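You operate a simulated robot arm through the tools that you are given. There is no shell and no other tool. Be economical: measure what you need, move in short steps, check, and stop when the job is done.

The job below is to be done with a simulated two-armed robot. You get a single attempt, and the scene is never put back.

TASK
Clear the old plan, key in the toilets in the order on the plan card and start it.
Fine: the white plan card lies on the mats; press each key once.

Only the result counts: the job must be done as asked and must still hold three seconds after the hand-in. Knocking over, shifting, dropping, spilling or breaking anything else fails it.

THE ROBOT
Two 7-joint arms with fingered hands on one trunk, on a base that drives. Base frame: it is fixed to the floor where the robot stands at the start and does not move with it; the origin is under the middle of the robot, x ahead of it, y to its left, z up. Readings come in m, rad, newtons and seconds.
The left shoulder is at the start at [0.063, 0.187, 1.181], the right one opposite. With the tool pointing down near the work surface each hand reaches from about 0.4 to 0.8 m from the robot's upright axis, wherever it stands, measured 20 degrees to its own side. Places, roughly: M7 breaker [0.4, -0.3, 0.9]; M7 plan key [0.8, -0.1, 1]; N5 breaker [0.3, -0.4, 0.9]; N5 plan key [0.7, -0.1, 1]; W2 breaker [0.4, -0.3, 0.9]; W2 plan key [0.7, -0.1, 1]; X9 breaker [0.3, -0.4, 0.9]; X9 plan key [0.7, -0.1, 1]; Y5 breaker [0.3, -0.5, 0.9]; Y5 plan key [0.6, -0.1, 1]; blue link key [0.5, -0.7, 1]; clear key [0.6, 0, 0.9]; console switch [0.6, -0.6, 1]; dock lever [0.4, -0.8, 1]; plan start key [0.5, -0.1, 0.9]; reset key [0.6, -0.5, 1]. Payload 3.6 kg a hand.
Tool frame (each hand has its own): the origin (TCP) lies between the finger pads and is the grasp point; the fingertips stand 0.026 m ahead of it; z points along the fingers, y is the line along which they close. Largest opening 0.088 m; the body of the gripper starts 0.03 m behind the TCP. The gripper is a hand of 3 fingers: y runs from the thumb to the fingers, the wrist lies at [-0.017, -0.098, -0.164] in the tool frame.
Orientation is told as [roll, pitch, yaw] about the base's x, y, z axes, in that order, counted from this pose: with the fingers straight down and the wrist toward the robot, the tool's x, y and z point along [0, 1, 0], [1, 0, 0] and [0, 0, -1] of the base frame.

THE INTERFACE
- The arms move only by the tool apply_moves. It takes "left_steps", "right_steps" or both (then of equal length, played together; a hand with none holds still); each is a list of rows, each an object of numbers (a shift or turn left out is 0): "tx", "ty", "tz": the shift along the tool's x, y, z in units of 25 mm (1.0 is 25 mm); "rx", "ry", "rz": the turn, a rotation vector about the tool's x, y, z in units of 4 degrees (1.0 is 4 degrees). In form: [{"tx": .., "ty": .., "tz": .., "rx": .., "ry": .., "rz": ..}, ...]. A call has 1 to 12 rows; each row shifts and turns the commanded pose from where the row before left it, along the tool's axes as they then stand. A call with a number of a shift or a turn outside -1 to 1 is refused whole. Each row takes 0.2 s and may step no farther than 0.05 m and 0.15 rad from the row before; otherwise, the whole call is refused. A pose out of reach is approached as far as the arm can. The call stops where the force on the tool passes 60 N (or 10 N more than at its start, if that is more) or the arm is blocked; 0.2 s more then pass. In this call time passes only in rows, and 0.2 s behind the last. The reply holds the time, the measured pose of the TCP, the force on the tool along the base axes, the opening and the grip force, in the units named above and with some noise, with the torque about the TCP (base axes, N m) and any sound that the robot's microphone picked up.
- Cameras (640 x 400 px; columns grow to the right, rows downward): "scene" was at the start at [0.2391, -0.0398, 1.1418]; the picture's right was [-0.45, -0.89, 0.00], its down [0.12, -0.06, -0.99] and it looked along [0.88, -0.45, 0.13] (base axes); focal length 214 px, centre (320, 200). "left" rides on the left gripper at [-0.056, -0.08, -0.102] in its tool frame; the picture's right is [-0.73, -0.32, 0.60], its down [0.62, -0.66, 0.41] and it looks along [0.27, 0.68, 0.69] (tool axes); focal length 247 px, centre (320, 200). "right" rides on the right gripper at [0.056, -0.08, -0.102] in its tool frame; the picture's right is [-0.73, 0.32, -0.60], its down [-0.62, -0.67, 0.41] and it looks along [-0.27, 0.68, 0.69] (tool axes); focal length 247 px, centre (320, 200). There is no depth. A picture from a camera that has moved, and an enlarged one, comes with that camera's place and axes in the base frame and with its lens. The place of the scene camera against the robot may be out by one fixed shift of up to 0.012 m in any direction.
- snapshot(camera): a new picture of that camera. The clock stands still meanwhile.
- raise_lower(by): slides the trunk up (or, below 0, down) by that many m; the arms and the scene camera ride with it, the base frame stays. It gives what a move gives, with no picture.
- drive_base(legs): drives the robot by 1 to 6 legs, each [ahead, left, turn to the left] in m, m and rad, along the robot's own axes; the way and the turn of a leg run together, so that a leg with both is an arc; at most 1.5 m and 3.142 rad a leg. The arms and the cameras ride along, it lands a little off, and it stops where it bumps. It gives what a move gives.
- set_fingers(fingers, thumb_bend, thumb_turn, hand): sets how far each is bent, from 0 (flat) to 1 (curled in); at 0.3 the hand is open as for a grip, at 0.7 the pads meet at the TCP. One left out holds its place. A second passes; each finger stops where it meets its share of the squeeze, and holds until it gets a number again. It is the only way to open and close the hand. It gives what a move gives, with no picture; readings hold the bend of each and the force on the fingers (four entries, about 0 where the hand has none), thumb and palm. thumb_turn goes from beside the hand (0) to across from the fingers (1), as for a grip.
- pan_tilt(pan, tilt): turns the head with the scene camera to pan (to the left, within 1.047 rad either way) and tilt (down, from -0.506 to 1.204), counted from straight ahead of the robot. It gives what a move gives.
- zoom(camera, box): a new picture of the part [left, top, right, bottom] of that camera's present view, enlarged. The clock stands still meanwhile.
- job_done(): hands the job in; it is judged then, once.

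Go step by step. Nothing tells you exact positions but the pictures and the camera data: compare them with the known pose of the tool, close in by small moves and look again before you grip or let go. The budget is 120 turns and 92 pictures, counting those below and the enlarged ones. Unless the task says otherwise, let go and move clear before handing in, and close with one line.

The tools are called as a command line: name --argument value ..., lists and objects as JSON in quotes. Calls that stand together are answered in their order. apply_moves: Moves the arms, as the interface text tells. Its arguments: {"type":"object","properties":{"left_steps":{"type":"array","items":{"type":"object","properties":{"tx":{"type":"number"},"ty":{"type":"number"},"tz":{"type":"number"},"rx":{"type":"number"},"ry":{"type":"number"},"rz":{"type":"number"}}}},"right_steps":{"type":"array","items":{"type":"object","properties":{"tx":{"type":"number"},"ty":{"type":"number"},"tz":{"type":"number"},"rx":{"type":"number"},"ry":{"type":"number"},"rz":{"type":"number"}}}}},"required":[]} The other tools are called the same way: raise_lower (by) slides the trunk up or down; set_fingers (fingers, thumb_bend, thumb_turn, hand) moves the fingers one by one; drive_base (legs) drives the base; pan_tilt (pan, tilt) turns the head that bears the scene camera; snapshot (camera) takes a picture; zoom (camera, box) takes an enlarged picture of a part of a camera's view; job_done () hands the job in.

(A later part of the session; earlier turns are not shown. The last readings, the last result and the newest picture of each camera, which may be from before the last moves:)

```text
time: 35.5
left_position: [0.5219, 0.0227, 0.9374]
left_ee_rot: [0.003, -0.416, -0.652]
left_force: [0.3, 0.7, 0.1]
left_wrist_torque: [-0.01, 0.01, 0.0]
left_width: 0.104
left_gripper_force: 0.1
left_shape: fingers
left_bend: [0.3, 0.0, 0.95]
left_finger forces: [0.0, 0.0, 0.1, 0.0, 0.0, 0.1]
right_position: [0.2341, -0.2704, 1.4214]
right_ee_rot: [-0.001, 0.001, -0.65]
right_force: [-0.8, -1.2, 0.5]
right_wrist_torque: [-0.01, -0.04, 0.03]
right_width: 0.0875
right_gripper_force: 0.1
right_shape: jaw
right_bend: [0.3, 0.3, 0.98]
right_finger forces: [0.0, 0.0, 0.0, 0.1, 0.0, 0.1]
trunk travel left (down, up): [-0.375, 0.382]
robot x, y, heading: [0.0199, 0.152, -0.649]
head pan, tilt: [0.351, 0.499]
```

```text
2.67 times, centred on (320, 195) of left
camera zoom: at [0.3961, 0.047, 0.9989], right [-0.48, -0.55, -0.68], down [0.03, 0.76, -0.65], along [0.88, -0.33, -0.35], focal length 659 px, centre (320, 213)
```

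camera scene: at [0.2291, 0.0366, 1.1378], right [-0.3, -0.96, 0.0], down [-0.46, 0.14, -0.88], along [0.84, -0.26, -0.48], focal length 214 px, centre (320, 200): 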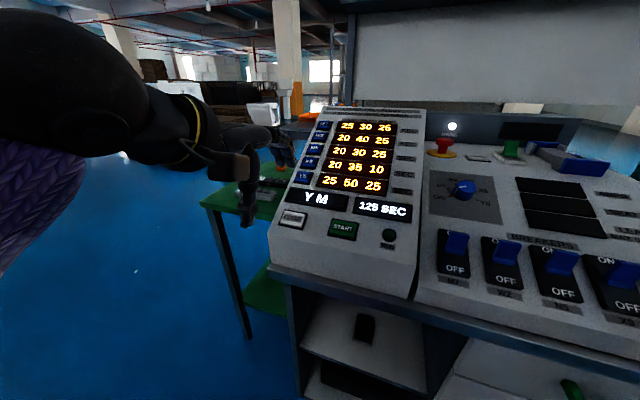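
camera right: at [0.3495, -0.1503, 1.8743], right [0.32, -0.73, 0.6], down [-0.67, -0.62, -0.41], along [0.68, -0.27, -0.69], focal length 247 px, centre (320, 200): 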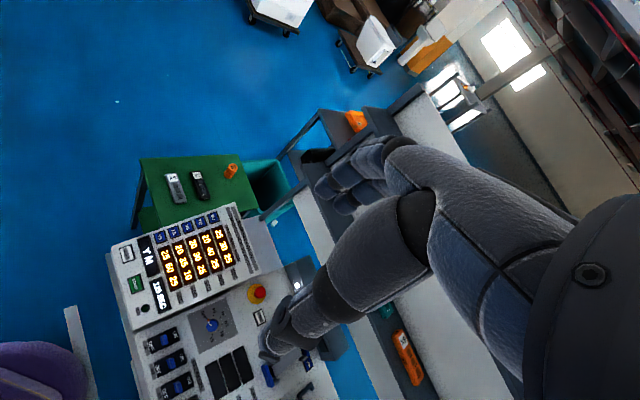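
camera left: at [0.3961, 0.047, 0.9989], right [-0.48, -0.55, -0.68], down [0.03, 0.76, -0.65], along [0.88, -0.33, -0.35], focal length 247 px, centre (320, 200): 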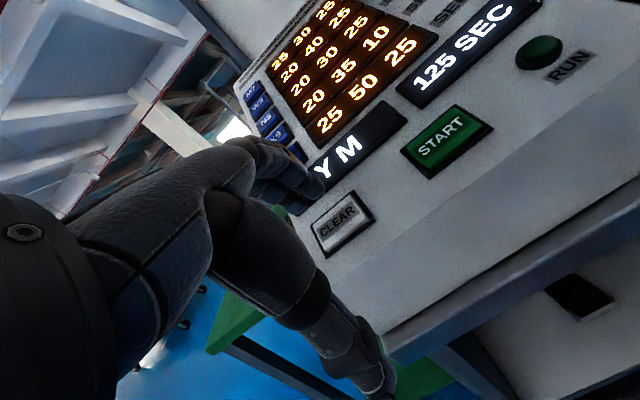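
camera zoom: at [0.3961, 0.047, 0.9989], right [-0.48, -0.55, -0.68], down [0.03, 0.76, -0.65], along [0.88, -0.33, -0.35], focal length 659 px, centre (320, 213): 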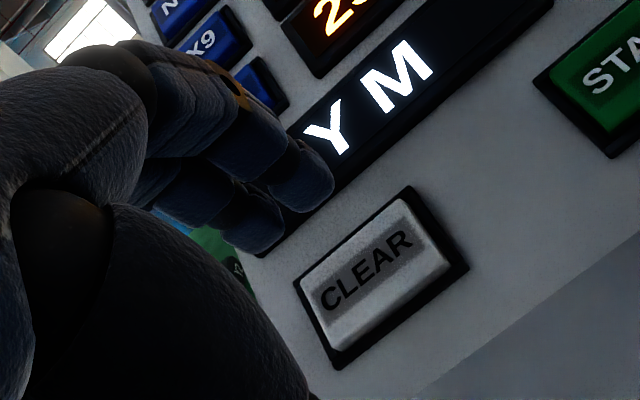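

From both cameras, the head camera reads about 1 cm high; CLEAR is really near z 0.90. I shift 9 mm downslope and close to about 1 cm above.

apply_moves --left_steps '[{"ty": -0.12, "tz": 0.46}, {"ty": -0.12, "tz": 0.46}]'

zoom --camera "scene" --box '[220, 130, 420, 280]'

zoom --camera "left" --box '[240, 120, 400, 270]'

```text
time: 36.1
left_position: [0.5247, 0.0205, 0.9149]
left_ee_rot: [-0.001, -0.42, -0.649]
left_force: [0.2, 1.4, 0.2]
left_wrist_torque: [-0.01, 0.0, 0.01]
left_width: 0.1042
left_gripper_force: 0.1
left_shape: fingers
left_bend: [0.3, 0.0, 0.95]
left_finger forces: [0.1, 0.0, 0.0, 0.1, 0.0, 0.0]
right_position: [0.2335, -0.2693, 1.4212]
right_ee_rot: [-0.001, 0.0, -0.65]
right_force: [-0.1, -0.5, 0.1]
right_wrist_torque: [0.01, 0.0, -0.04]
right_width: 0.0874
right_gripper_force: 0.1
right_shape: jaw
right_bend: [0.3, 0.3, 0.98]
right_finger forces: [0.0, 0.0, 0.0, 0.1, 0.0, 0.0]
trunk travel left (down, up): [-0.375, 0.382]
robot x, y, heading: [0.015, 0.1523, -0.651]
head pan, tilt: [0.351, 0.499]
```

```text
2.67 times, centred on (320, 205) of scene
camera zoom: at [0.2291, 0.0366, 1.1378], right [-0.3, -0.96, 0.0], down [-0.46, 0.14, -0.88], along [0.84, -0.26, -0.48], focal length 572 px, centre (320, 187)
```

zoom: 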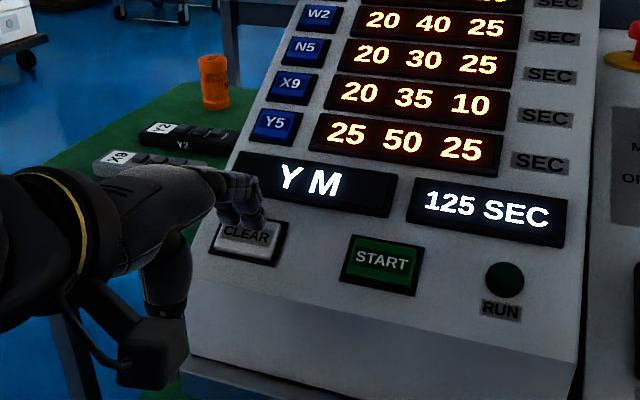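

```text
2.67 times, centred on (320, 195) of left
camera zoom: at [0.3988, 0.0453, 0.9768], right [-0.48, -0.56, -0.68], down [0.03, 0.76, -0.65], along [0.88, -0.33, -0.35], focal length 659 px, centre (320, 213)
```

zoom: 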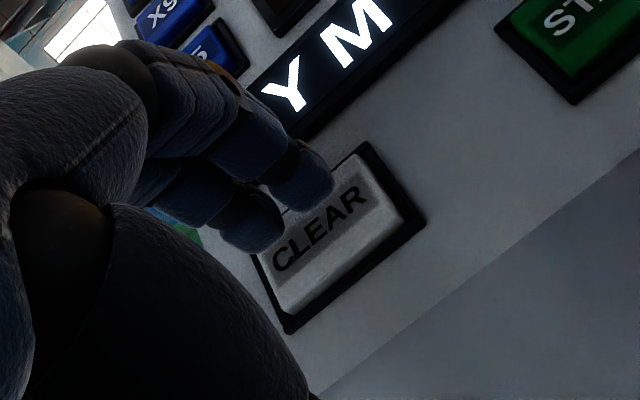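

Nicely over CLEAR. I press down in small steps.

apply_moves --left_steps '[{"ty": -0.12, "tz": 0.3}, {"ty": 0, "tz": 0.15}]'

zoom --camera "scene" --box '[220, 130, 420, 280]'

```text
time: 36.7
left_position: [0.5265, 0.0193, 0.9048]
left_ee_rot: [0.0, -0.424, -0.65]
left_force: [-2.8, 1.9, 5.9]
left_wrist_torque: [-0.19, -0.36, 0.08]
left_width: 0.1046
left_gripper_force: 3.4
left_shape: fingers
left_bend: [0.3, 0.0, 0.95]
left_finger forces: [0.1, 6.8, 0.1, 0.1, 0.1, 0.1]
right_position: [0.2332, -0.2684, 1.4222]
right_ee_rot: [0.0, -0.002, -0.65]
right_force: [0.3, -0.1, -0.1]
right_wrist_torque: [0.02, -0.01, 0.0]
right_width: 0.0879
right_gripper_force: 0.1
right_shape: jaw
right_bend: [0.3, 0.3, 0.98]
right_finger forces: [0.0, 0.0, 0.0, 0.0, 0.0, 0.0]
trunk travel left (down, up): [-0.375, 0.382]
robot x, y, heading: [0.0189, 0.1533, -0.651]
head pan, tilt: [0.351, 0.499]
heard: click
```

```text
2.67 times, centred on (320, 205) of scene
camera zoom: at [0.2282, 0.0371, 1.1381], right [-0.3, -0.96, 0.0], down [-0.46, 0.14, -0.88], along [0.84, -0.26, -0.48], focal length 572 px, centre (320, 187)
```

zoom: 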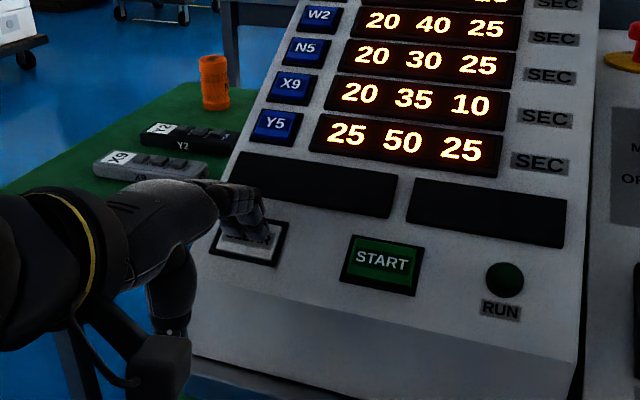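

CLEAR clicked and the display went blank. I lift and travel to above N5.

apply_moves --left_steps '[{"ty": -0.14, "tz": -1}, {"ty": -0.14, "tz": -1}, {"tx": 0.1, "ty": 0.95}, {"tx": 0.1, "ty": 0.95}, {"tx": 0.1, "ty": 0.95}, {"tx": 0.1, "ty": 0.95}, {"tx": 0.1, "ty": 0.95}, {"tx": 0.1, "ty": 0.95}, {"tx": 0.1, "ty": 0.95}, {"tx": 0.1, "ty": 0.95}]'

zoom --camera "scene" --box '[240, 90, 400, 210]'

zoom --camera "left" --box '[240, 120, 400, 270]'

```text
time: 38.9
left_position: [0.6562, -0.0535, 1.0213]
left_ee_rot: [0.001, -0.416, -0.651]
left_force: [0.0, -0.2, -1.0]
left_wrist_torque: [0.02, 0.02, -0.01]
left_width: 0.1041
left_gripper_force: 0.0
left_shape: fingers
left_bend: [0.3, 0.0, 0.95]
left_finger forces: [0.0, 0.0, 0.0, 0.0, 0.0, 0.1]
right_position: [0.234, -0.2691, 1.4223]
right_ee_rot: [-0.001, 0.002, -0.649]
right_force: [-0.1, 0.8, 0.6]
right_wrist_torque: [0.0, 0.0, -0.01]
right_width: 0.0879
right_gripper_force: 0.0
right_shape: jaw
right_bend: [0.3, 0.3, 0.98]
right_finger forces: [0.1, 0.0, 0.0, 0.1, 0.0, 0.1]
trunk travel left (down, up): [-0.375, 0.382]
robot x, y, heading: [0.0191, 0.1535, -0.653]
head pan, tilt: [0.351, 0.499]
```

```text
3.33 times, centred on (320, 150) of scene
camera zoom: at [0.2293, 0.0364, 1.1377], right [-0.3, -0.96, 0.0], down [-0.46, 0.14, -0.88], along [0.84, -0.26, -0.48], focal length 715 px, centre (320, 367)
```

zoom: 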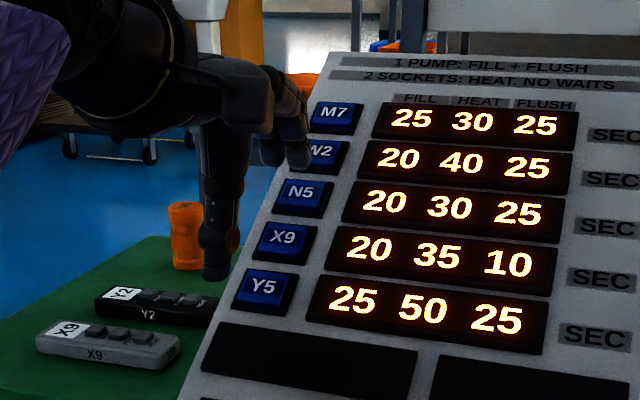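

```text
2.67 times, centred on (320, 195) of left
camera zoom: at [0.5306, -0.0294, 1.0837], right [-0.48, -0.56, -0.68], down [0.03, 0.76, -0.65], along [0.87, -0.33, -0.35], focal length 659 px, centre (320, 213)
```

zoom: 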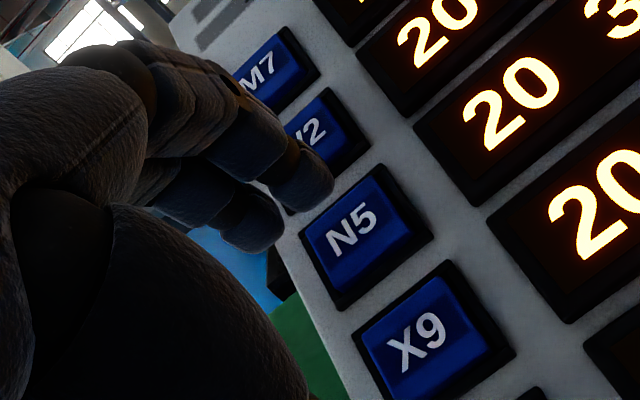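

N5 lies ~32 mm below along the normal, 7 mm upslope and 4 mm right of the tips. I close to ~1 cm.

apply_moves --left_steps '[{"tx": -0.09, "ty": 0.2, "tz": 0.38}, {"tx": -0.09, "ty": 0.2, "tz": 0.38}]'

zoom --camera "scene" --box '[240, 90, 400, 210]'

zoom --camera "left" --box '[240, 120, 400, 270]'

```text
time: 39.5
left_position: [0.6665, -0.068, 1.0093]
left_ee_rot: [0.001, -0.417, -0.651]
left_force: [-0.4, 0.1, 0.5]
left_wrist_torque: [-0.01, 0.0, -0.01]
left_width: 0.1044
left_gripper_force: 0.2
left_shape: fingers
left_bend: [0.3, 0.0, 0.95]
left_finger forces: [0.0, 0.1, 0.0, 0.1, 0.1, 0.0]
right_position: [0.2343, -0.2698, 1.421]
right_ee_rot: [-0.001, 0.0, -0.651]
right_force: [0.3, -0.4, -0.8]
right_wrist_torque: [0.02, -0.02, -0.02]
right_width: 0.0876
right_gripper_force: 0.1
right_shape: jaw
right_bend: [0.3, 0.3, 0.98]
right_finger forces: [0.1, 0.0, 0.1, 0.1, 0.0, 0.0]
trunk travel left (down, up): [-0.375, 0.382]
robot x, y, heading: [0.0149, 0.1531, -0.651]
head pan, tilt: [0.351, 0.499]
```

```text
3.33 times, centred on (320, 150) of scene
camera zoom: at [0.2292, 0.0366, 1.1377], right [-0.3, -0.96, 0.0], down [-0.46, 0.14, -0.88], along [0.84, -0.26, -0.48], focal length 715 px, centre (320, 367)
```

zoom: 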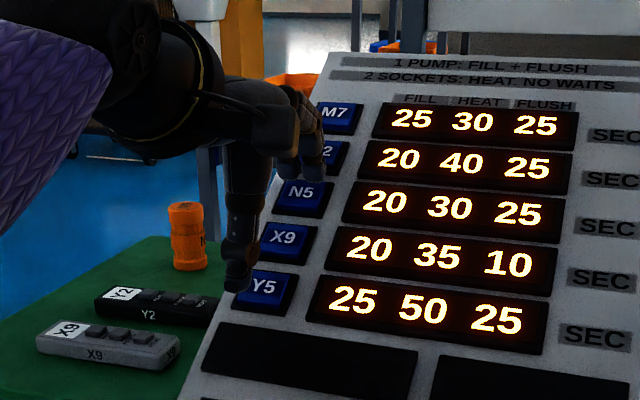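

```text
2.67 times, centred on (320, 195) of left
camera zoom: at [0.5414, -0.0429, 1.0711], right [-0.48, -0.56, -0.68], down [0.03, 0.76, -0.65], along [0.87, -0.33, -0.35], focal length 659 px, centre (320, 213)
```

zoom: 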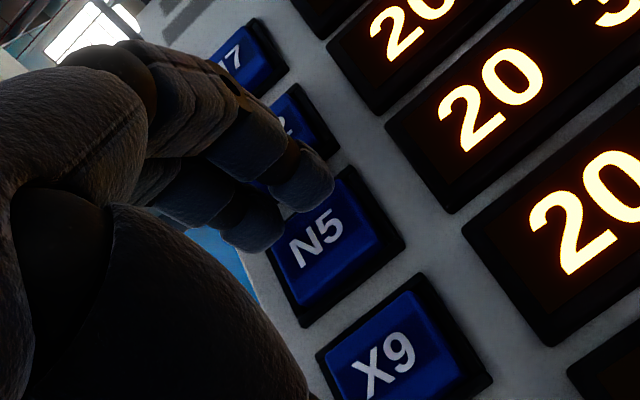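

Lined up on N5; I press.

apply_moves --left_steps '[{"ty": -0.08, "tz": 0.25}, {"ty": 0, "tz": 0.2}]'

zoom --camera "scene" --box '[240, 90, 400, 210]'

```text
time: 40.1
left_position: [0.6674, -0.0687, 1.0015]
left_ee_rot: [-0.001, -0.422, -0.651]
left_force: [-4.1, 2.9, 6.4]
left_wrist_torque: [-0.18, -0.37, 0.0]
left_width: 0.1052
left_gripper_force: 3.7
left_shape: fingers
left_bend: [0.3, 0.0, 0.95]
left_finger forces: [1.5, 6.0, 0.0, 0.0, 0.0, 0.0]
right_position: [0.2328, -0.2703, 1.4223]
right_ee_rot: [0.0, -0.003, -0.651]
right_force: [0.3, -0.3, -0.7]
right_wrist_torque: [-0.03, -0.01, 0.0]
right_width: 0.0877
right_gripper_force: 0.0
right_shape: jaw
right_bend: [0.3, 0.3, 0.98]
right_finger forces: [0.0, 0.0, 0.1, 0.0, 0.0, 0.0]
trunk travel left (down, up): [-0.375, 0.382]
robot x, y, heading: [0.0182, 0.1525, -0.652]
head pan, tilt: [0.351, 0.499]
heard: click
```

```text
3.33 times, centred on (320, 150) of scene
camera zoom: at [0.2281, 0.0372, 1.1382], right [-0.3, -0.96, 0.0], down [-0.46, 0.14, -0.88], along [0.84, -0.26, -0.48], focal length 715 px, centre (320, 367)
```

zoom: 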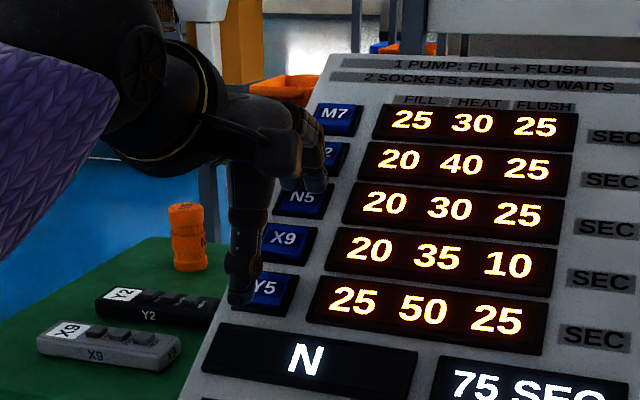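

"N" is registered. I lift and move two keys down to hover over Y5.

apply_moves --left_steps '[{"ty": -0.11, "tz": -0.8}, {"ty": -0.11, "tz": -0.8}, {"ty": -0.84, "tz": 0.118}, {"ty": -0.84, "tz": 0.118}, {"ty": -0.84, "tz": 0.118}, {"ty": -0.84, "tz": 0.118}, {"ty": 0.08, "tz": 0.5}, {"ty": 0.08, "tz": 0.5}]'

zoom --camera "scene" --box '[240, 90, 400, 210]'

zoom --camera "left" --box '[240, 120, 400, 270]'

```text
time: 41.9
left_position: [0.6041, -0.0221, 0.9674]
left_ee_rot: [0.0, -0.416, -0.651]
left_force: [0.2, 0.7, -0.4]
left_wrist_torque: [0.0, -0.01, 0.01]
left_width: 0.1042
left_gripper_force: 0.0
left_shape: fingers
left_bend: [0.3, 0.0, 0.95]
left_finger forces: [0.1, 0.0, 0.1, 0.1, 0.1, 0.0]
right_position: [0.2337, -0.2703, 1.4217]
right_ee_rot: [-0.001, 0.0, -0.651]
right_force: [0.7, -0.4, 0.9]
right_wrist_torque: [-0.02, -0.01, -0.04]
right_width: 0.0879
right_gripper_force: 0.1
right_shape: jaw
right_bend: [0.3, 0.3, 0.98]
right_finger forces: [0.0, 0.0, 0.0, 0.0, 0.0, 0.0]
trunk travel left (down, up): [-0.375, 0.382]
robot x, y, heading: [0.0173, 0.1534, -0.649]
head pan, tilt: [0.351, 0.499]
```

```text
3.33 times, centred on (320, 150) of scene
camera zoom: at [0.2291, 0.0367, 1.1378], right [-0.3, -0.96, 0.0], down [-0.46, 0.14, -0.88], along [0.84, -0.26, -0.48], focal length 715 px, centre (320, 367)
```

zoom: 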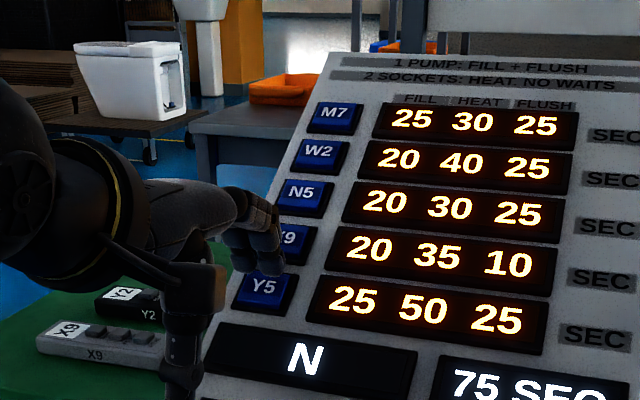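

```text
2.67 times, centred on (320, 195) of left
camera zoom: at [0.4794, 0.004, 1.0294], right [-0.48, -0.56, -0.68], down [0.03, 0.76, -0.65], along [0.88, -0.33, -0.35], focal length 659 px, centre (320, 213)
```

zoom: 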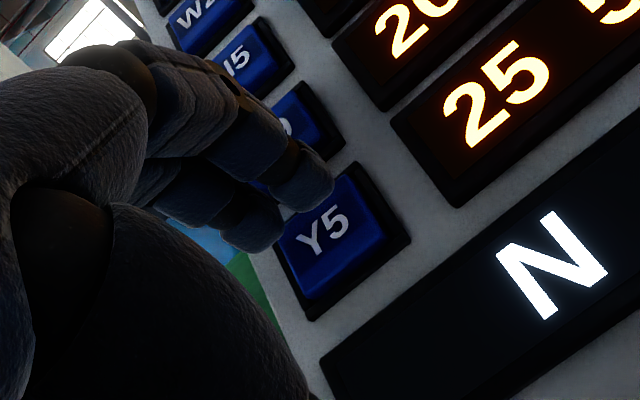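

Same alignment as for N5; press Y5.

apply_moves --left_steps '[{"ty": -0.05, "tz": 0.25}, {"ty": 0, "tz": 0.23}]'

zoom --camera "scene" --box '[240, 90, 400, 210]'

```text
time: 42.5
left_position: [0.6072, -0.0241, 0.9562]
left_ee_rot: [-0.003, -0.422, -0.651]
left_force: [-1.9, 1.8, 4.4]
left_wrist_torque: [-0.17, -0.27, 0.07]
left_width: 0.1048
left_gripper_force: 2.7
left_shape: fingers
left_bend: [0.3, 0.0, 0.95]
left_finger forces: [0.1, 5.5, 0.0, 0.1, 0.0, 0.0]
right_position: [0.2323, -0.2691, 1.4223]
right_ee_rot: [0.0, -0.001, -0.65]
right_force: [0.1, -0.2, -0.4]
right_wrist_torque: [0.01, 0.05, 0.02]
right_width: 0.0875
right_gripper_force: 0.0
right_shape: jaw
right_bend: [0.3, 0.3, 0.98]
right_finger forces: [0.0, 0.0, 0.0, 0.0, 0.0, 0.0]
trunk travel left (down, up): [-0.375, 0.382]
robot x, y, heading: [0.0157, 0.1563, -0.652]
head pan, tilt: [0.351, 0.499]
heard: click
```

```text
3.33 times, centred on (320, 150) of scene
camera zoom: at [0.2283, 0.0371, 1.1381], right [-0.3, -0.96, 0.0], down [-0.46, 0.14, -0.88], along [0.84, -0.26, -0.48], focal length 715 px, centre (320, 367)
```

zoom: 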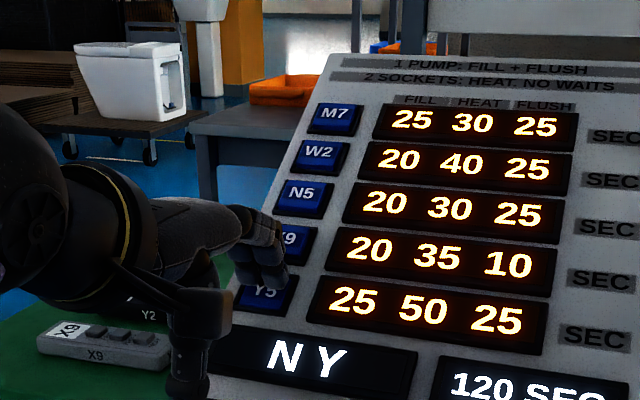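

"N Y" registered. Next W2, three keys up.

apply_moves --left_steps '[{"ty": -0.11, "tz": -0.8}, {"ty": -0.11, "tz": -0.8}, {"ty": 0.83, "tz": -0.117}, {"ty": 0.83, "tz": -0.117}, {"ty": 0.83, "tz": -0.117}, {"ty": 0.83, "tz": -0.117}, {"ty": 0.83, "tz": -0.117}, {"ty": 0.83, "tz": -0.117}, {"ty": 0.08, "tz": 0.5}, {"ty": 0.08, "tz": 0.5}]'

zoom --camera "scene" --box '[240, 90, 400, 210]'

zoom --camera "left" --box '[240, 120, 400, 270]'

```text
time: 44.7
left_position: [0.6876, -0.0861, 1.0359]
left_ee_rot: [-0.001, -0.417, -0.649]
left_force: [-0.6, 0.0, -0.4]
left_wrist_torque: [0.02, 0.01, 0.04]
left_width: 0.1043
left_gripper_force: 0.0
left_shape: fingers
left_bend: [0.3, 0.0, 0.95]
left_finger forces: [0.1, 0.0, 0.1, 0.0, 0.0, 0.1]
right_position: [0.234, -0.2709, 1.4214]
right_ee_rot: [0.001, 0.0, -0.65]
right_force: [-0.5, 0.3, -0.5]
right_wrist_torque: [0.04, 0.0, 0.05]
right_width: 0.0876
right_gripper_force: 0.1
right_shape: jaw
right_bend: [0.3, 0.3, 0.98]
right_finger forces: [0.1, 0.0, 0.0, 0.0, 0.0, 0.0]
trunk travel left (down, up): [-0.375, 0.382]
robot x, y, heading: [0.0193, 0.1548, -0.647]
head pan, tilt: [0.351, 0.499]
```

```text
3.33 times, centred on (320, 150) of scene
camera zoom: at [0.2293, 0.0365, 1.1377], right [-0.3, -0.96, 0.0], down [-0.46, 0.14, -0.88], along [0.84, -0.26, -0.48], focal length 715 px, centre (320, 367)
```

zoom: 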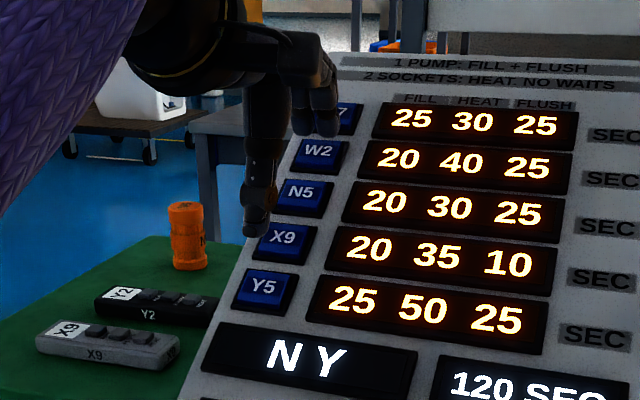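

```text
2.67 times, centred on (320, 195) of left
camera zoom: at [0.5622, -0.06, 1.0968], right [-0.48, -0.56, -0.68], down [0.03, 0.76, -0.65], along [0.88, -0.33, -0.35], focal length 659 px, centre (320, 213)
```

zoom: 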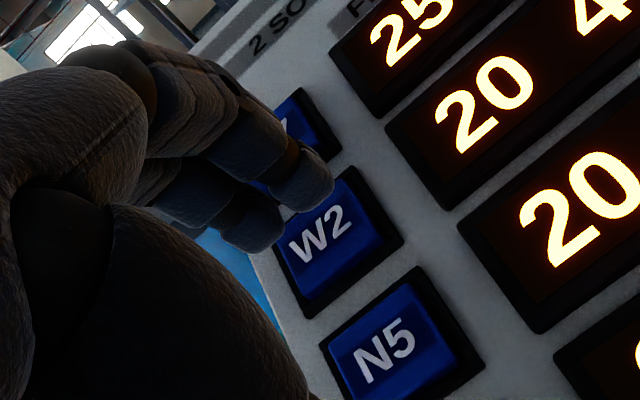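

Aligned over W2; press.

apply_moves --left_steps '[{"ty": -0.05, "tz": 0.25}, {"ty": 0, "tz": 0.23}]'

zoom --camera "scene" --box '[240, 90, 400, 210]'

```text
time: 45.3
left_position: [0.6904, -0.0877, 1.0233]
left_ee_rot: [0.0, -0.417, -0.651]
left_force: [-0.6, 0.4, 0.7]
left_wrist_torque: [0.01, 0.02, 0.02]
left_width: 0.1043
left_gripper_force: 0.1
left_shape: fingers
left_bend: [0.3, 0.0, 0.95]
left_finger forces: [0.0, 0.0, 0.0, 0.1, 0.0, 0.0]
right_position: [0.2336, -0.2701, 1.4204]
right_ee_rot: [0.0, 0.001, -0.652]
right_force: [-0.1, 0.4, 0.6]
right_wrist_torque: [0.02, 0.0, 0.01]
right_width: 0.0877
right_gripper_force: 0.0
right_shape: jaw
right_bend: [0.3, 0.3, 0.98]
right_finger forces: [0.0, 0.0, 0.0, 0.0, 0.0, 0.0]
trunk travel left (down, up): [-0.375, 0.382]
robot x, y, heading: [0.0177, 0.1516, -0.652]
head pan, tilt: [0.351, 0.499]
```

```text
3.33 times, centred on (320, 150) of scene
camera zoom: at [0.2292, 0.0366, 1.1377], right [-0.3, -0.96, 0.0], down [-0.46, 0.14, -0.88], along [0.84, -0.26, -0.48], focal length 715 px, centre (320, 367)
```

zoom: 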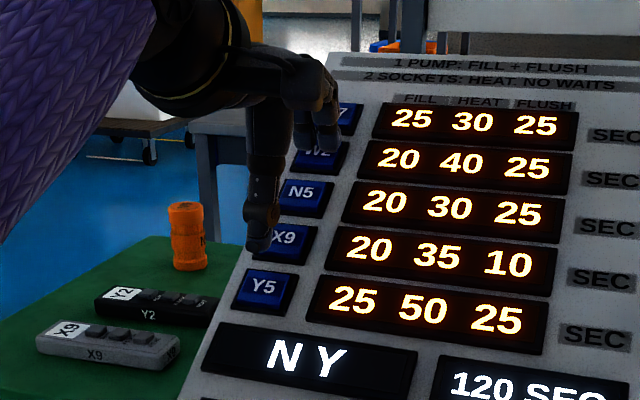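

Not touching yet; a bit further.

apply_moves --left_steps '[{"ty": -0.03, "tz": 0.17}]'

zoom --camera "scene" --box '[240, 90, 400, 210]'

```text
time: 45.7
left_position: [0.6902, -0.0876, 1.0213]
left_ee_rot: [-0.001, -0.42, -0.652]
left_force: [-0.6, 0.1, 2.7]
left_wrist_torque: [-0.04, -0.13, 0.04]
left_width: 0.1049
left_gripper_force: 0.5
left_shape: fingers
left_bend: [0.3, 0.0, 0.95]
left_finger forces: [0.0, 1.7, 0.0, 0.1, 0.1, 0.1]
right_position: [0.2333, -0.2701, 1.4224]
right_ee_rot: [0.0, -0.001, -0.651]
right_force: [-0.5, 0.3, 0.0]
right_wrist_torque: [0.0, -0.01, 0.03]
right_width: 0.0877
right_gripper_force: 0.1
right_shape: jaw
right_bend: [0.3, 0.3, 0.98]
right_finger forces: [0.1, 0.1, 0.1, 0.0, 0.0, 0.0]
trunk travel left (down, up): [-0.375, 0.382]
robot x, y, heading: [0.0142, 0.1538, -0.645]
head pan, tilt: [0.351, 0.499]
heard: click
```

```text
3.33 times, centred on (320, 150) of scene
camera zoom: at [0.2289, 0.0368, 1.1379], right [-0.3, -0.96, 0.0], down [-0.46, 0.14, -0.88], along [0.84, -0.26, -0.48], focal length 715 px, centre (320, 367)
```

zoom: 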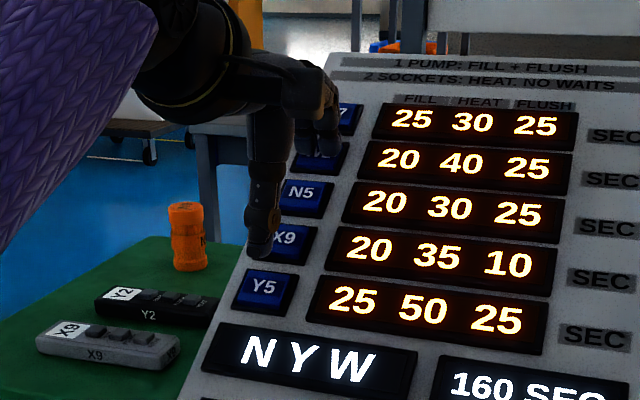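

"N Y W". Next M7, one key up.

apply_moves --left_steps '[{"ty": -0.11, "tz": -0.8}, {"ty": -0.11, "tz": -0.7}, {"ty": 0.86, "tz": -0.117}, {"ty": 0.86, "tz": -0.117}, {"ty": 0.08, "tz": 0.5}, {"ty": 0.08, "tz": 0.5}]'

zoom --camera "scene" --box '[240, 90, 400, 210]'

zoom --camera "left" --box '[240, 120, 400, 270]'

```text
time: 47.1
left_position: [0.7147, -0.1042, 1.053]
left_ee_rot: [0.001, -0.419, -0.652]
left_force: [0.4, -1.2, -0.8]
left_wrist_torque: [-0.03, -0.03, 0.01]
left_width: 0.1044
left_gripper_force: 0.1
left_shape: fingers
left_bend: [0.3, 0.0, 0.95]
left_finger forces: [0.0, 0.0, 0.1, 0.0, 0.1, 0.1]
right_position: [0.2347, -0.2696, 1.4211]
right_ee_rot: [0.0, 0.0, -0.649]
right_force: [0.1, 0.2, 0.0]
right_wrist_torque: [0.03, -0.01, -0.01]
right_width: 0.0877
right_gripper_force: 0.0
right_shape: jaw
right_bend: [0.3, 0.3, 0.98]
right_finger forces: [0.1, 0.0, 0.0, 0.0, 0.1, 0.0]
trunk travel left (down, up): [-0.375, 0.382]
robot x, y, heading: [0.0134, 0.1521, -0.65]
head pan, tilt: [0.351, 0.499]
```

```text
3.33 times, centred on (320, 150) of scene
camera zoom: at [0.2292, 0.0365, 1.1377], right [-0.3, -0.96, 0.0], down [-0.46, 0.14, -0.88], along [0.84, -0.26, -0.48], focal length 715 px, centre (320, 367)
```

zoom: 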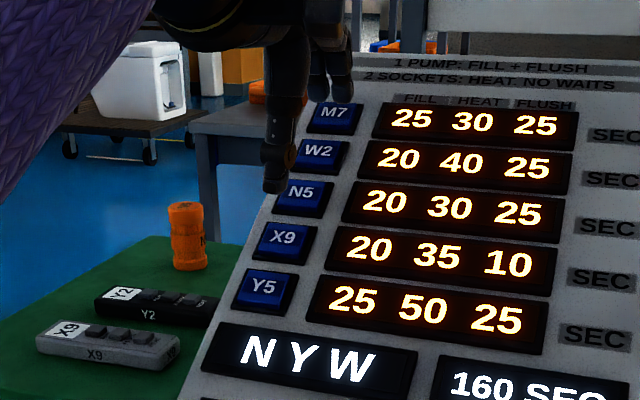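

```text
2.67 times, centred on (320, 195) of left
camera zoom: at [0.5892, -0.0795, 1.1152], right [-0.48, -0.56, -0.68], down [0.03, 0.76, -0.65], along [0.88, -0.33, -0.35], focal length 659 px, centre (320, 213)
```

zoom: 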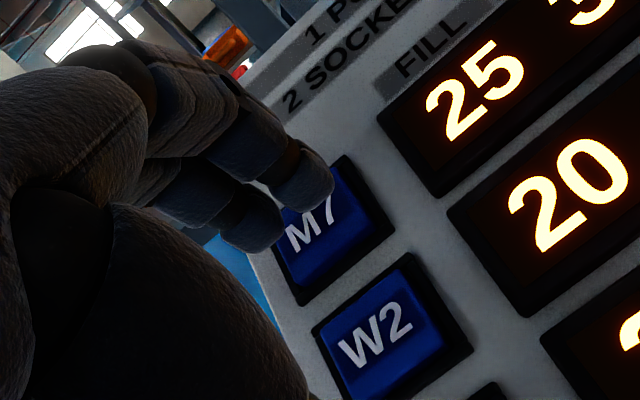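

Aligned over M7; press.

apply_moves --left_steps '[{"ty": 0.02, "tz": 0.28}, {"ty": 0.02, "tz": 0.26}]'

zoom --camera "scene" --box '[240, 90, 400, 210]'

```text
time: 47.7
left_position: [0.7192, -0.1077, 1.042]
left_ee_rot: [-0.001, -0.418, -0.65]
left_force: [-1.2, -0.3, 0.5]
left_wrist_torque: [-0.02, -0.07, 0.02]
left_width: 0.1042
left_gripper_force: 1.1
left_shape: fingers
left_bend: [0.3, 0.0, 0.95]
left_finger forces: [0.0, 1.3, 0.0, 0.0, 0.0, 0.0]
right_position: [0.2336, -0.27, 1.4217]
right_ee_rot: [-0.001, -0.001, -0.65]
right_force: [0.1, -0.3, 0.5]
right_wrist_torque: [0.01, 0.01, 0.03]
right_width: 0.0877
right_gripper_force: 0.1
right_shape: jaw
right_bend: [0.3, 0.3, 0.98]
right_finger forces: [0.1, 0.0, 0.0, 0.0, 0.0, 0.0]
trunk travel left (down, up): [-0.375, 0.382]
robot x, y, heading: [0.0145, 0.15, -0.653]
head pan, tilt: [0.351, 0.499]
```

```text
3.33 times, centred on (320, 150) of scene
camera zoom: at [0.2288, 0.0368, 1.1379], right [-0.3, -0.96, 0.0], down [-0.46, 0.14, -0.88], along [0.84, -0.26, -0.48], focal length 715 px, centre (320, 367)
```

zoom: 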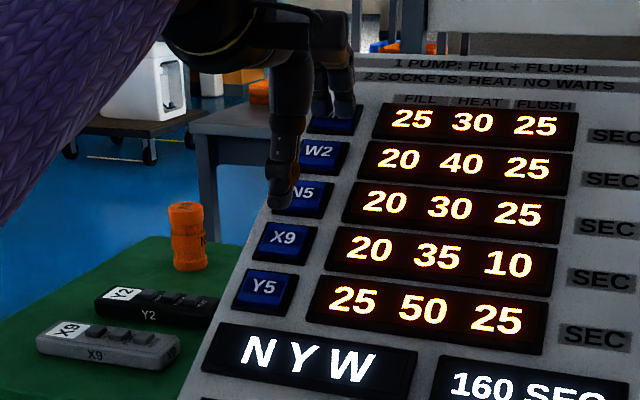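

Contact made but no click yet; slightly further.

apply_moves --left_steps '[{"tz": 0.14}]'

zoom --camera "scene" --box '[240, 90, 400, 210]'

```text
time: 48.1
left_position: [0.7207, -0.1101, 1.0406]
left_ee_rot: [0.001, -0.422, -0.652]
left_force: [-1.9, 2.3, 3.3]
left_wrist_torque: [-0.11, -0.23, 0.08]
left_width: 0.1042
left_gripper_force: 2.5
left_shape: fingers
left_bend: [0.3, 0.0, 0.95]
left_finger forces: [0.1, 4.5, 0.0, 0.0, 0.0, 0.1]
right_position: [0.2321, -0.2689, 1.4221]
right_ee_rot: [0.0, -0.001, -0.651]
right_force: [-0.5, 0.2, -1.0]
right_wrist_torque: [0.0, -0.01, 0.0]
right_width: 0.0878
right_gripper_force: 0.0
right_shape: jaw
right_bend: [0.3, 0.3, 0.98]
right_finger forces: [0.1, 0.1, 0.0, 0.0, 0.0, 0.1]
trunk travel left (down, up): [-0.375, 0.382]
robot x, y, heading: [0.0169, 0.1556, -0.648]
head pan, tilt: [0.351, 0.499]
heard: click
```

```text
3.33 times, centred on (320, 150) of scene
camera zoom: at [0.2284, 0.0371, 1.138], right [-0.3, -0.96, 0.0], down [-0.46, 0.14, -0.88], along [0.84, -0.26, -0.48], focal length 715 px, centre (320, 367)
```

zoom: 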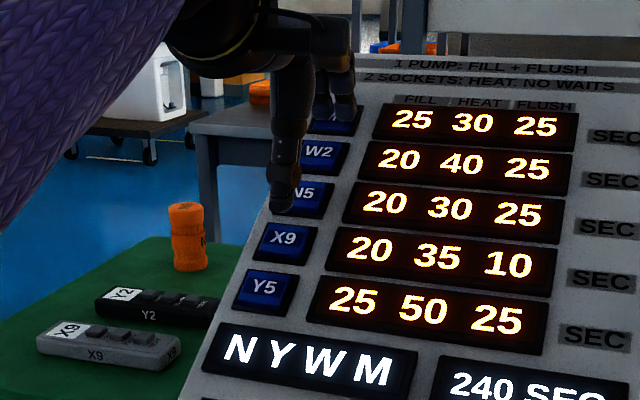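

"N Y W M". Last key X9, three keys down.

apply_moves --left_steps '[{"ty": -0.11, "tz": -0.8}, {"ty": -0.11, "tz": -0.8}, {"ty": -0.835, "tz": 0.117}, {"ty": -0.835, "tz": 0.117}, {"ty": -0.835, "tz": 0.117}, {"ty": -0.835, "tz": 0.117}, {"ty": -0.835, "tz": 0.117}, {"ty": -0.835, "tz": 0.117}, {"ty": 0.08, "tz": 0.5}, {"ty": 0.08, "tz": 0.5}]'

zoom --camera "scene" --box '[240, 90, 400, 210]'

zoom --camera "left" --box '[240, 120, 400, 270]'

```text
time: 50.3
left_position: [0.6307, -0.0395, 0.9847]
left_ee_rot: [0.001, -0.418, -0.652]
left_force: [1.3, 0.5, -0.1]
left_wrist_torque: [-0.02, 0.01, -0.01]
left_width: 0.1043
left_gripper_force: 0.0
left_shape: fingers
left_bend: [0.3, 0.0, 0.95]
left_finger forces: [0.0, 0.0, 0.0, 0.0, 0.1, 0.1]
right_position: [0.2345, -0.2696, 1.421]
right_ee_rot: [0.001, 0.001, -0.651]
right_force: [0.2, -0.6, -0.3]
right_wrist_torque: [0.04, 0.01, 0.01]
right_width: 0.0876
right_gripper_force: 0.0
right_shape: jaw
right_bend: [0.3, 0.3, 0.98]
right_finger forces: [0.0, 0.1, 0.1, 0.0, 0.0, 0.0]
trunk travel left (down, up): [-0.375, 0.382]
robot x, y, heading: [0.0203, 0.153, -0.651]
head pan, tilt: [0.351, 0.499]
```

```text
3.33 times, centred on (320, 150) of scene
camera zoom: at [0.2292, 0.0367, 1.1378], right [-0.3, -0.96, 0.0], down [-0.46, 0.14, -0.88], along [0.84, -0.26, -0.48], focal length 715 px, centre (320, 367)
```

zoom: 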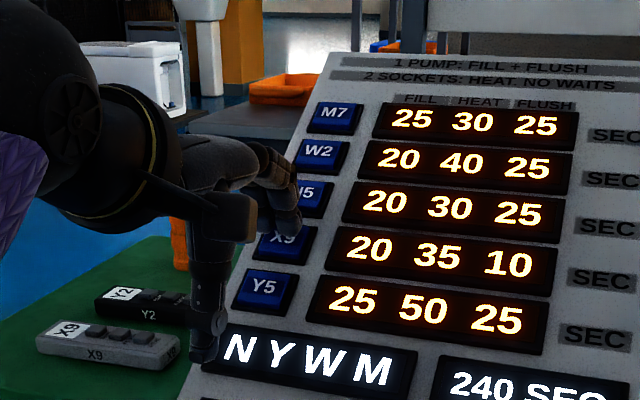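

```text
2.67 times, centred on (320, 195) of left
camera zoom: at [0.5048, -0.0145, 1.0464], right [-0.48, -0.56, -0.68], down [0.03, 0.76, -0.65], along [0.88, -0.33, -0.35], focal length 659 px, centre (320, 213)
```

zoom: 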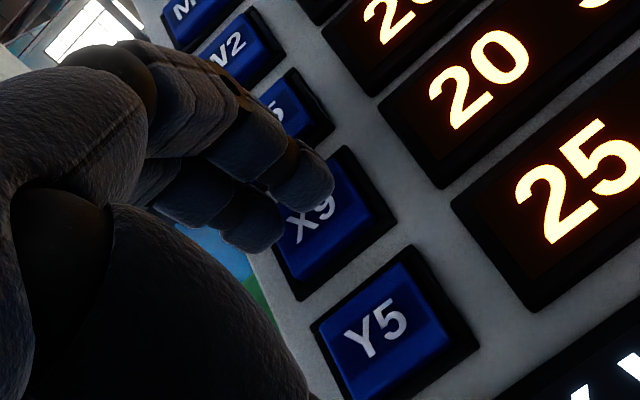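

Aligned over X9; press.

apply_moves --left_steps '[{"ty": 0.01, "tz": 0.25}, {"ty": 0.01, "tz": 0.25}]'

zoom --camera "scene" --box '[240, 90, 400, 210]'

```text
time: 50.9
left_position: [0.634, -0.042, 0.9757]
left_ee_rot: [0.001, -0.423, -0.651]
left_force: [-4.3, 4.3, 6.1]
left_wrist_torque: [-0.18, -0.35, 0.08]
left_width: 0.1042
left_gripper_force: 4.7
left_shape: fingers
left_bend: [0.3, 0.0, 0.95]
left_finger forces: [0.5, 7.8, 0.1, 0.0, 0.0, 0.0]
right_position: [0.2324, -0.2696, 1.4232]
right_ee_rot: [0.0, -0.002, -0.652]
right_force: [0.5, 0.0, 0.1]
right_wrist_torque: [0.0, 0.0, 0.02]
right_width: 0.0873
right_gripper_force: 0.2
right_shape: jaw
right_bend: [0.3, 0.3, 0.98]
right_finger forces: [0.0, 0.0, 0.0, 0.0, 0.0, 0.1]
trunk travel left (down, up): [-0.375, 0.382]
robot x, y, heading: [0.0165, 0.1522, -0.647]
head pan, tilt: [0.351, 0.499]
heard: click
```

```text
3.33 times, centred on (320, 150) of scene
camera zoom: at [0.2279, 0.0374, 1.1382], right [-0.3, -0.96, 0.0], down [-0.46, 0.14, -0.88], along [0.84, -0.26, -0.48], focal length 715 px, centre (320, 367)
```

zoom: 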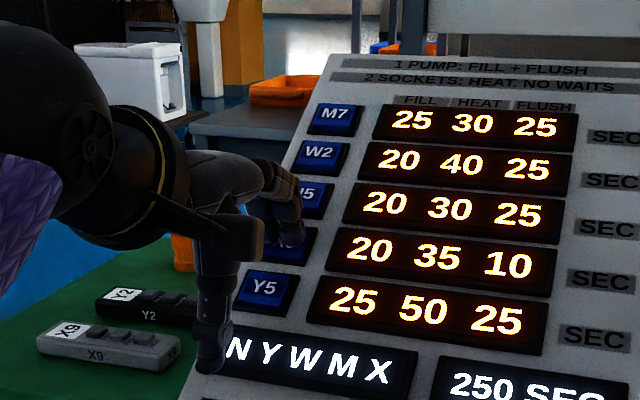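

"N Y W M X" – 250 s. I lift and move toward START.

apply_moves --left_steps '[{"ty": -0.11, "tz": -0.8}, {"ty": -0.11, "tz": -0.8}, {"tx": -0.77, "ty": -0.92, "tz": 0.11}, {"tx": -0.77, "ty": -0.92, "tz": 0.11}, {"tx": -0.77, "ty": -0.92, "tz": 0.11}, {"tx": -0.77, "ty": -0.92, "tz": 0.11}, {"tx": -0.77, "ty": -0.92, "tz": 0.11}, {"tx": -0.77, "ty": -0.92, "tz": 0.11}, {"ty": 0.06, "tz": 0.4}]'

zoom --camera "scene" --box '[220, 130, 420, 280]'

zoom --camera "left" --box '[240, 120, 400, 270]'

```text
time: 53.1
left_position: [0.4835, -0.0315, 0.9222]
left_ee_rot: [0.12, -0.441, -0.698]
left_force: [-0.6, 0.0, -0.3]
left_wrist_torque: [-0.04, 0.02, 0.0]
left_width: 0.1041
left_gripper_force: 0.1
left_shape: fingers
left_bend: [0.3, 0.0, 0.95]
left_finger forces: [0.0, 0.0, 0.0, 0.1, 0.1, 0.0]
right_position: [0.2328, -0.2699, 1.4223]
right_ee_rot: [0.0, 0.001, -0.65]
right_force: [0.1, -0.1, 1.0]
right_wrist_torque: [-0.01, 0.01, 0.01]
right_width: 0.0878
right_gripper_force: 0.1
right_shape: jaw
right_bend: [0.3, 0.3, 0.98]
right_finger forces: [0.0, 0.0, 0.1, 0.0, 0.0, 0.1]
trunk travel left (down, up): [-0.375, 0.382]
robot x, y, heading: [0.0173, 0.1534, -0.653]
head pan, tilt: [0.351, 0.499]
stopped in row 9 (left hand): the arm was blocked; the commanded pose is now the measured one
```

```text
2.67 times, centred on (320, 205) of scene
camera zoom: at [0.2289, 0.0369, 1.1378], right [-0.3, -0.96, 0.0], down [-0.46, 0.14, -0.88], along [0.84, -0.26, -0.48], focal length 572 px, centre (320, 187)
```

zoom: 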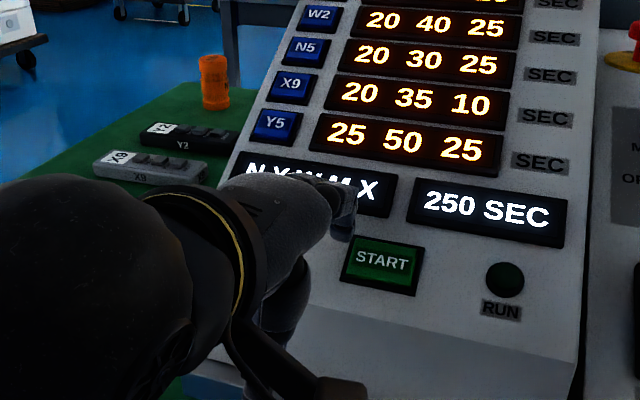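

```text
2.67 times, centred on (320, 195) of left
camera zoom: at [0.3525, -0.0094, 0.9752], right [-0.42, -0.51, -0.75], down [0.08, 0.81, -0.59], along [0.9, -0.3, -0.3], focal length 659 px, centre (320, 213)
```

zoom: 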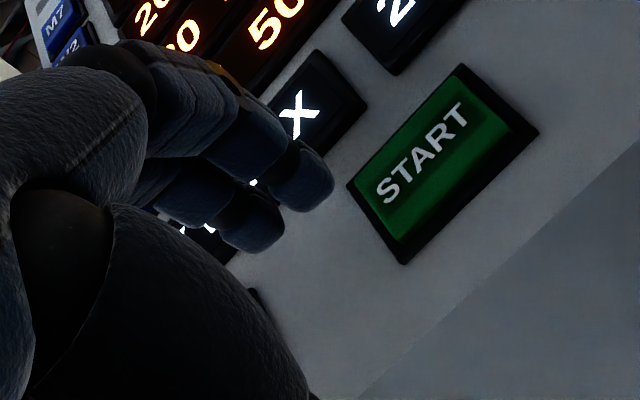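

The left arm is at its limit so close in. I lift clear, then shift the base back and to the right.

apply_moves --left_steps '[{"tz": -0.8}, {"tz": -0.8}, {"tz": -0.8}, {"tz": -0.8}]'

drive_base --legs '[[-0.1, 0, 0], [0, -0.12, 0]]'

pan_tilt --pan 0.3 --tilt 0.5

snapshot --camera "scene"

```text
time: 54.3
left_position: [0.4715, 0.0037, 0.9873]
left_ee_rot: [0.245, -0.443, -0.752]
left_force: [0.0, -0.4, -0.8]
left_wrist_torque: [-0.01, -0.03, -0.02]
left_width: 0.1042
left_gripper_force: 0.2
left_shape: fingers
left_bend: [0.3, 0.0, 0.95]
left_finger forces: [0.0, 0.0, 0.1, 0.0, 0.0, 0.0]
right_position: [0.2336, -0.2711, 1.4221]
right_ee_rot: [-0.001, 0.0, -0.651]
right_force: [0.4, 0.3, 0.3]
right_wrist_torque: [0.0, 0.0, 0.0]
right_width: 0.0875
right_gripper_force: 0.0
right_shape: jaw
right_bend: [0.3, 0.3, 0.98]
right_finger forces: [0.0, 0.1, 0.1, 0.1, 0.0, 0.0]
trunk travel left (down, up): [-0.375, 0.382]
robot x, y, heading: [0.0159, 0.1563, -0.649]
head pan, tilt: [0.351, 0.499]
stopped in row 4 (left hand): the arm was blocked; the commanded pose is now the measured one
```

```text
time: 56.3
left_position: [0.3179, -0.033, 0.9863]
left_ee_rot: [0.246, -0.446, -0.751]
left_force: [0.1, -1.1, 0.2]
left_wrist_torque: [-0.01, -0.02, -0.01]
left_width: 0.1042
left_gripper_force: 0.0
left_shape: fingers
left_bend: [0.3, 0.0, 0.95]
left_finger forces: [0.1, 0.0, 0.0, 0.0, 0.0, 0.0]
right_position: [0.0782, -0.3074, 1.4213]
right_ee_rot: [0.003, 0.0, -0.653]
right_force: [0.3, -1.4, -0.3]
right_wrist_torque: [0.0, -0.02, 0.04]
right_width: 0.0879
right_gripper_force: 0.0
right_shape: jaw
right_bend: [0.3, 0.3, 0.98]
right_finger forces: [0.0, 0.0, 0.0, 0.0, 0.0, 0.0]
trunk travel left (down, up): [-0.375, 0.382]
robot x, y, heading: [-0.1328, 0.1194, -0.655]
head pan, tilt: [0.351, 0.499]
```

```text
time: 57.0
left_position: [0.3167, -0.0321, 0.9869]
left_ee_rot: [0.246, -0.443, -0.752]
left_force: [-0.6, -0.5, 0.3]
left_wrist_torque: [-0.01, 0.0, 0.01]
left_width: 0.1041
left_gripper_force: 0.0
left_shape: fingers
left_bend: [0.3, 0.0, 0.95]
left_finger forces: [0.0, 0.0, 0.0, 0.0, 0.0, 0.0]
right_position: [0.0816, -0.3056, 1.4218]
right_ee_rot: [0.001, 0.003, -0.651]
right_force: [0.7, 0.6, 0.0]
right_wrist_torque: [0.0, -0.03, 0.0]
right_width: 0.0875
right_gripper_force: 0.1
right_shape: jaw
right_bend: [0.3, 0.3, 0.98]
right_finger forces: [0.0, 0.0, 0.0, 0.0, 0.1, 0.1]
trunk travel left (down, up): [-0.375, 0.382]
robot x, y, heading: [-0.1331, 0.119, -0.652]
head pan, tilt: [0.3, 0.499]
```

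```text
36 pictures are left
camera scene: at [0.075, -0.0038, 1.1377], right [-0.34, -0.94, 0.0], down [-0.45, 0.16, -0.88], along [0.82, -0.3, -0.48], focal length 214 px, centre (320, 200)
```

scene: 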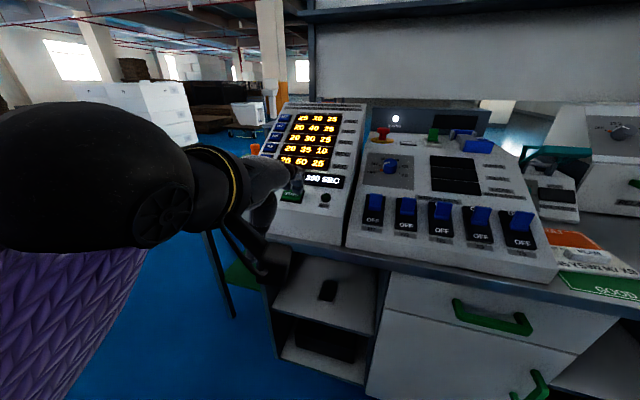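

I extend the hand forward and straighten its orientation back to the press attitude.

apply_moves --left_steps '[{"ty": 0.9}, {"ty": 0.9}, {"ty": 0.9}, {"ty": 0.9}, {"rx": 0.125, "ry": -0.73, "rz": -0.32}, {"rx": 0.125, "ry": -0.73, "rz": -0.32}, {"rx": 0.125, "ry": -0.73, "rz": -0.32}, {"rx": 0.125, "ry": -0.73, "rz": -0.32}]'

```text
time: 58.8
left_position: [0.391, -0.072, 1.0198]
left_ee_rot: [0.061, -0.418, -0.66]
left_force: [0.2, 0.2, 0.5]
left_wrist_torque: [0.0, 0.03, 0.02]
left_width: 0.1041
left_gripper_force: 0.1
left_shape: fingers
left_bend: [0.3, 0.0, 0.95]
left_finger forces: [0.0, 0.0, 0.1, 0.1, 0.0, 0.0]
right_position: [0.0813, -0.3069, 1.4204]
right_ee_rot: [0.0, 0.0, -0.653]
right_force: [-0.2, 0.6, 0.6]
right_wrist_torque: [0.04, 0.0, 0.02]
right_width: 0.0874
right_gripper_force: 0.1
right_shape: jaw
right_bend: [0.3, 0.3, 0.98]
right_finger forces: [0.1, 0.1, 0.1, 0.0, 0.0, 0.0]
trunk travel left (down, up): [-0.375, 0.382]
robot x, y, heading: [-0.1367, 0.117, -0.651]
head pan, tilt: [0.3, 0.499]
```

apply_moves --left_steps '[{"ry": -0.87}, {"tx": 0.57, "tz": 0.85}, {"tx": 0.57, "tz": 0.85}, {"tx": 0.57, "tz": 0.85}, {"tx": 0.57, "tz": 0.85}]'

zoom --camera "scene" --box '[240, 130, 400, 250]'

zoom --camera "left" --box '[240, 120, 400, 270]'

```text
time: 60.0
left_position: [0.4378, -0.0688, 0.9446]
left_ee_rot: [-0.064, -0.42, -0.648]
left_force: [-0.3, -0.5, -0.2]
left_wrist_torque: [-0.01, 0.0, 0.01]
left_width: 0.1042
left_gripper_force: 0.1
left_shape: fingers
left_bend: [0.3, 0.0, 0.95]
left_finger forces: [0.1, 0.0, 0.1, 0.0, 0.0, 0.1]
right_position: [0.0821, -0.3063, 1.4219]
right_ee_rot: [0.0, 0.0, -0.653]
right_force: [0.4, -0.1, -0.5]
right_wrist_torque: [0.01, 0.0, 0.01]
right_width: 0.0878
right_gripper_force: 0.1
right_shape: jaw
right_bend: [0.3, 0.3, 0.98]
right_finger forces: [0.0, 0.0, 0.0, 0.1, 0.0, 0.0]
trunk travel left (down, up): [-0.375, 0.382]
robot x, y, heading: [-0.1358, 0.1162, -0.65]
head pan, tilt: [0.3, 0.499]
```

```text
3.33 times, centred on (320, 190) of scene
camera zoom: at [0.0751, -0.0039, 1.1377], right [-0.34, -0.94, 0.0], down [-0.45, 0.16, -0.88], along [0.82, -0.3, -0.48], focal length 715 px, centre (320, 233)
```

zoom: 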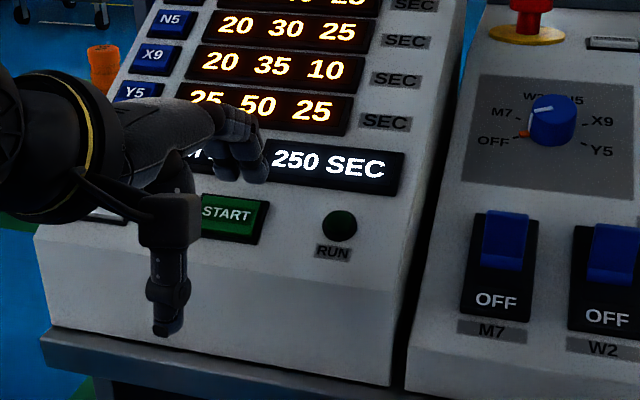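

```text
2.67 times, centred on (320, 195) of left
camera zoom: at [0.3147, -0.037, 1.0087], right [-0.52, -0.58, -0.63], down [0.02, 0.73, -0.68], along [0.85, -0.37, -0.37], focal length 659 px, centre (320, 213)
```

zoom: 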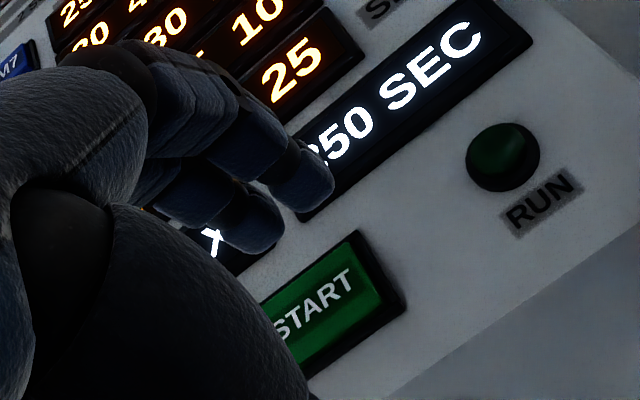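

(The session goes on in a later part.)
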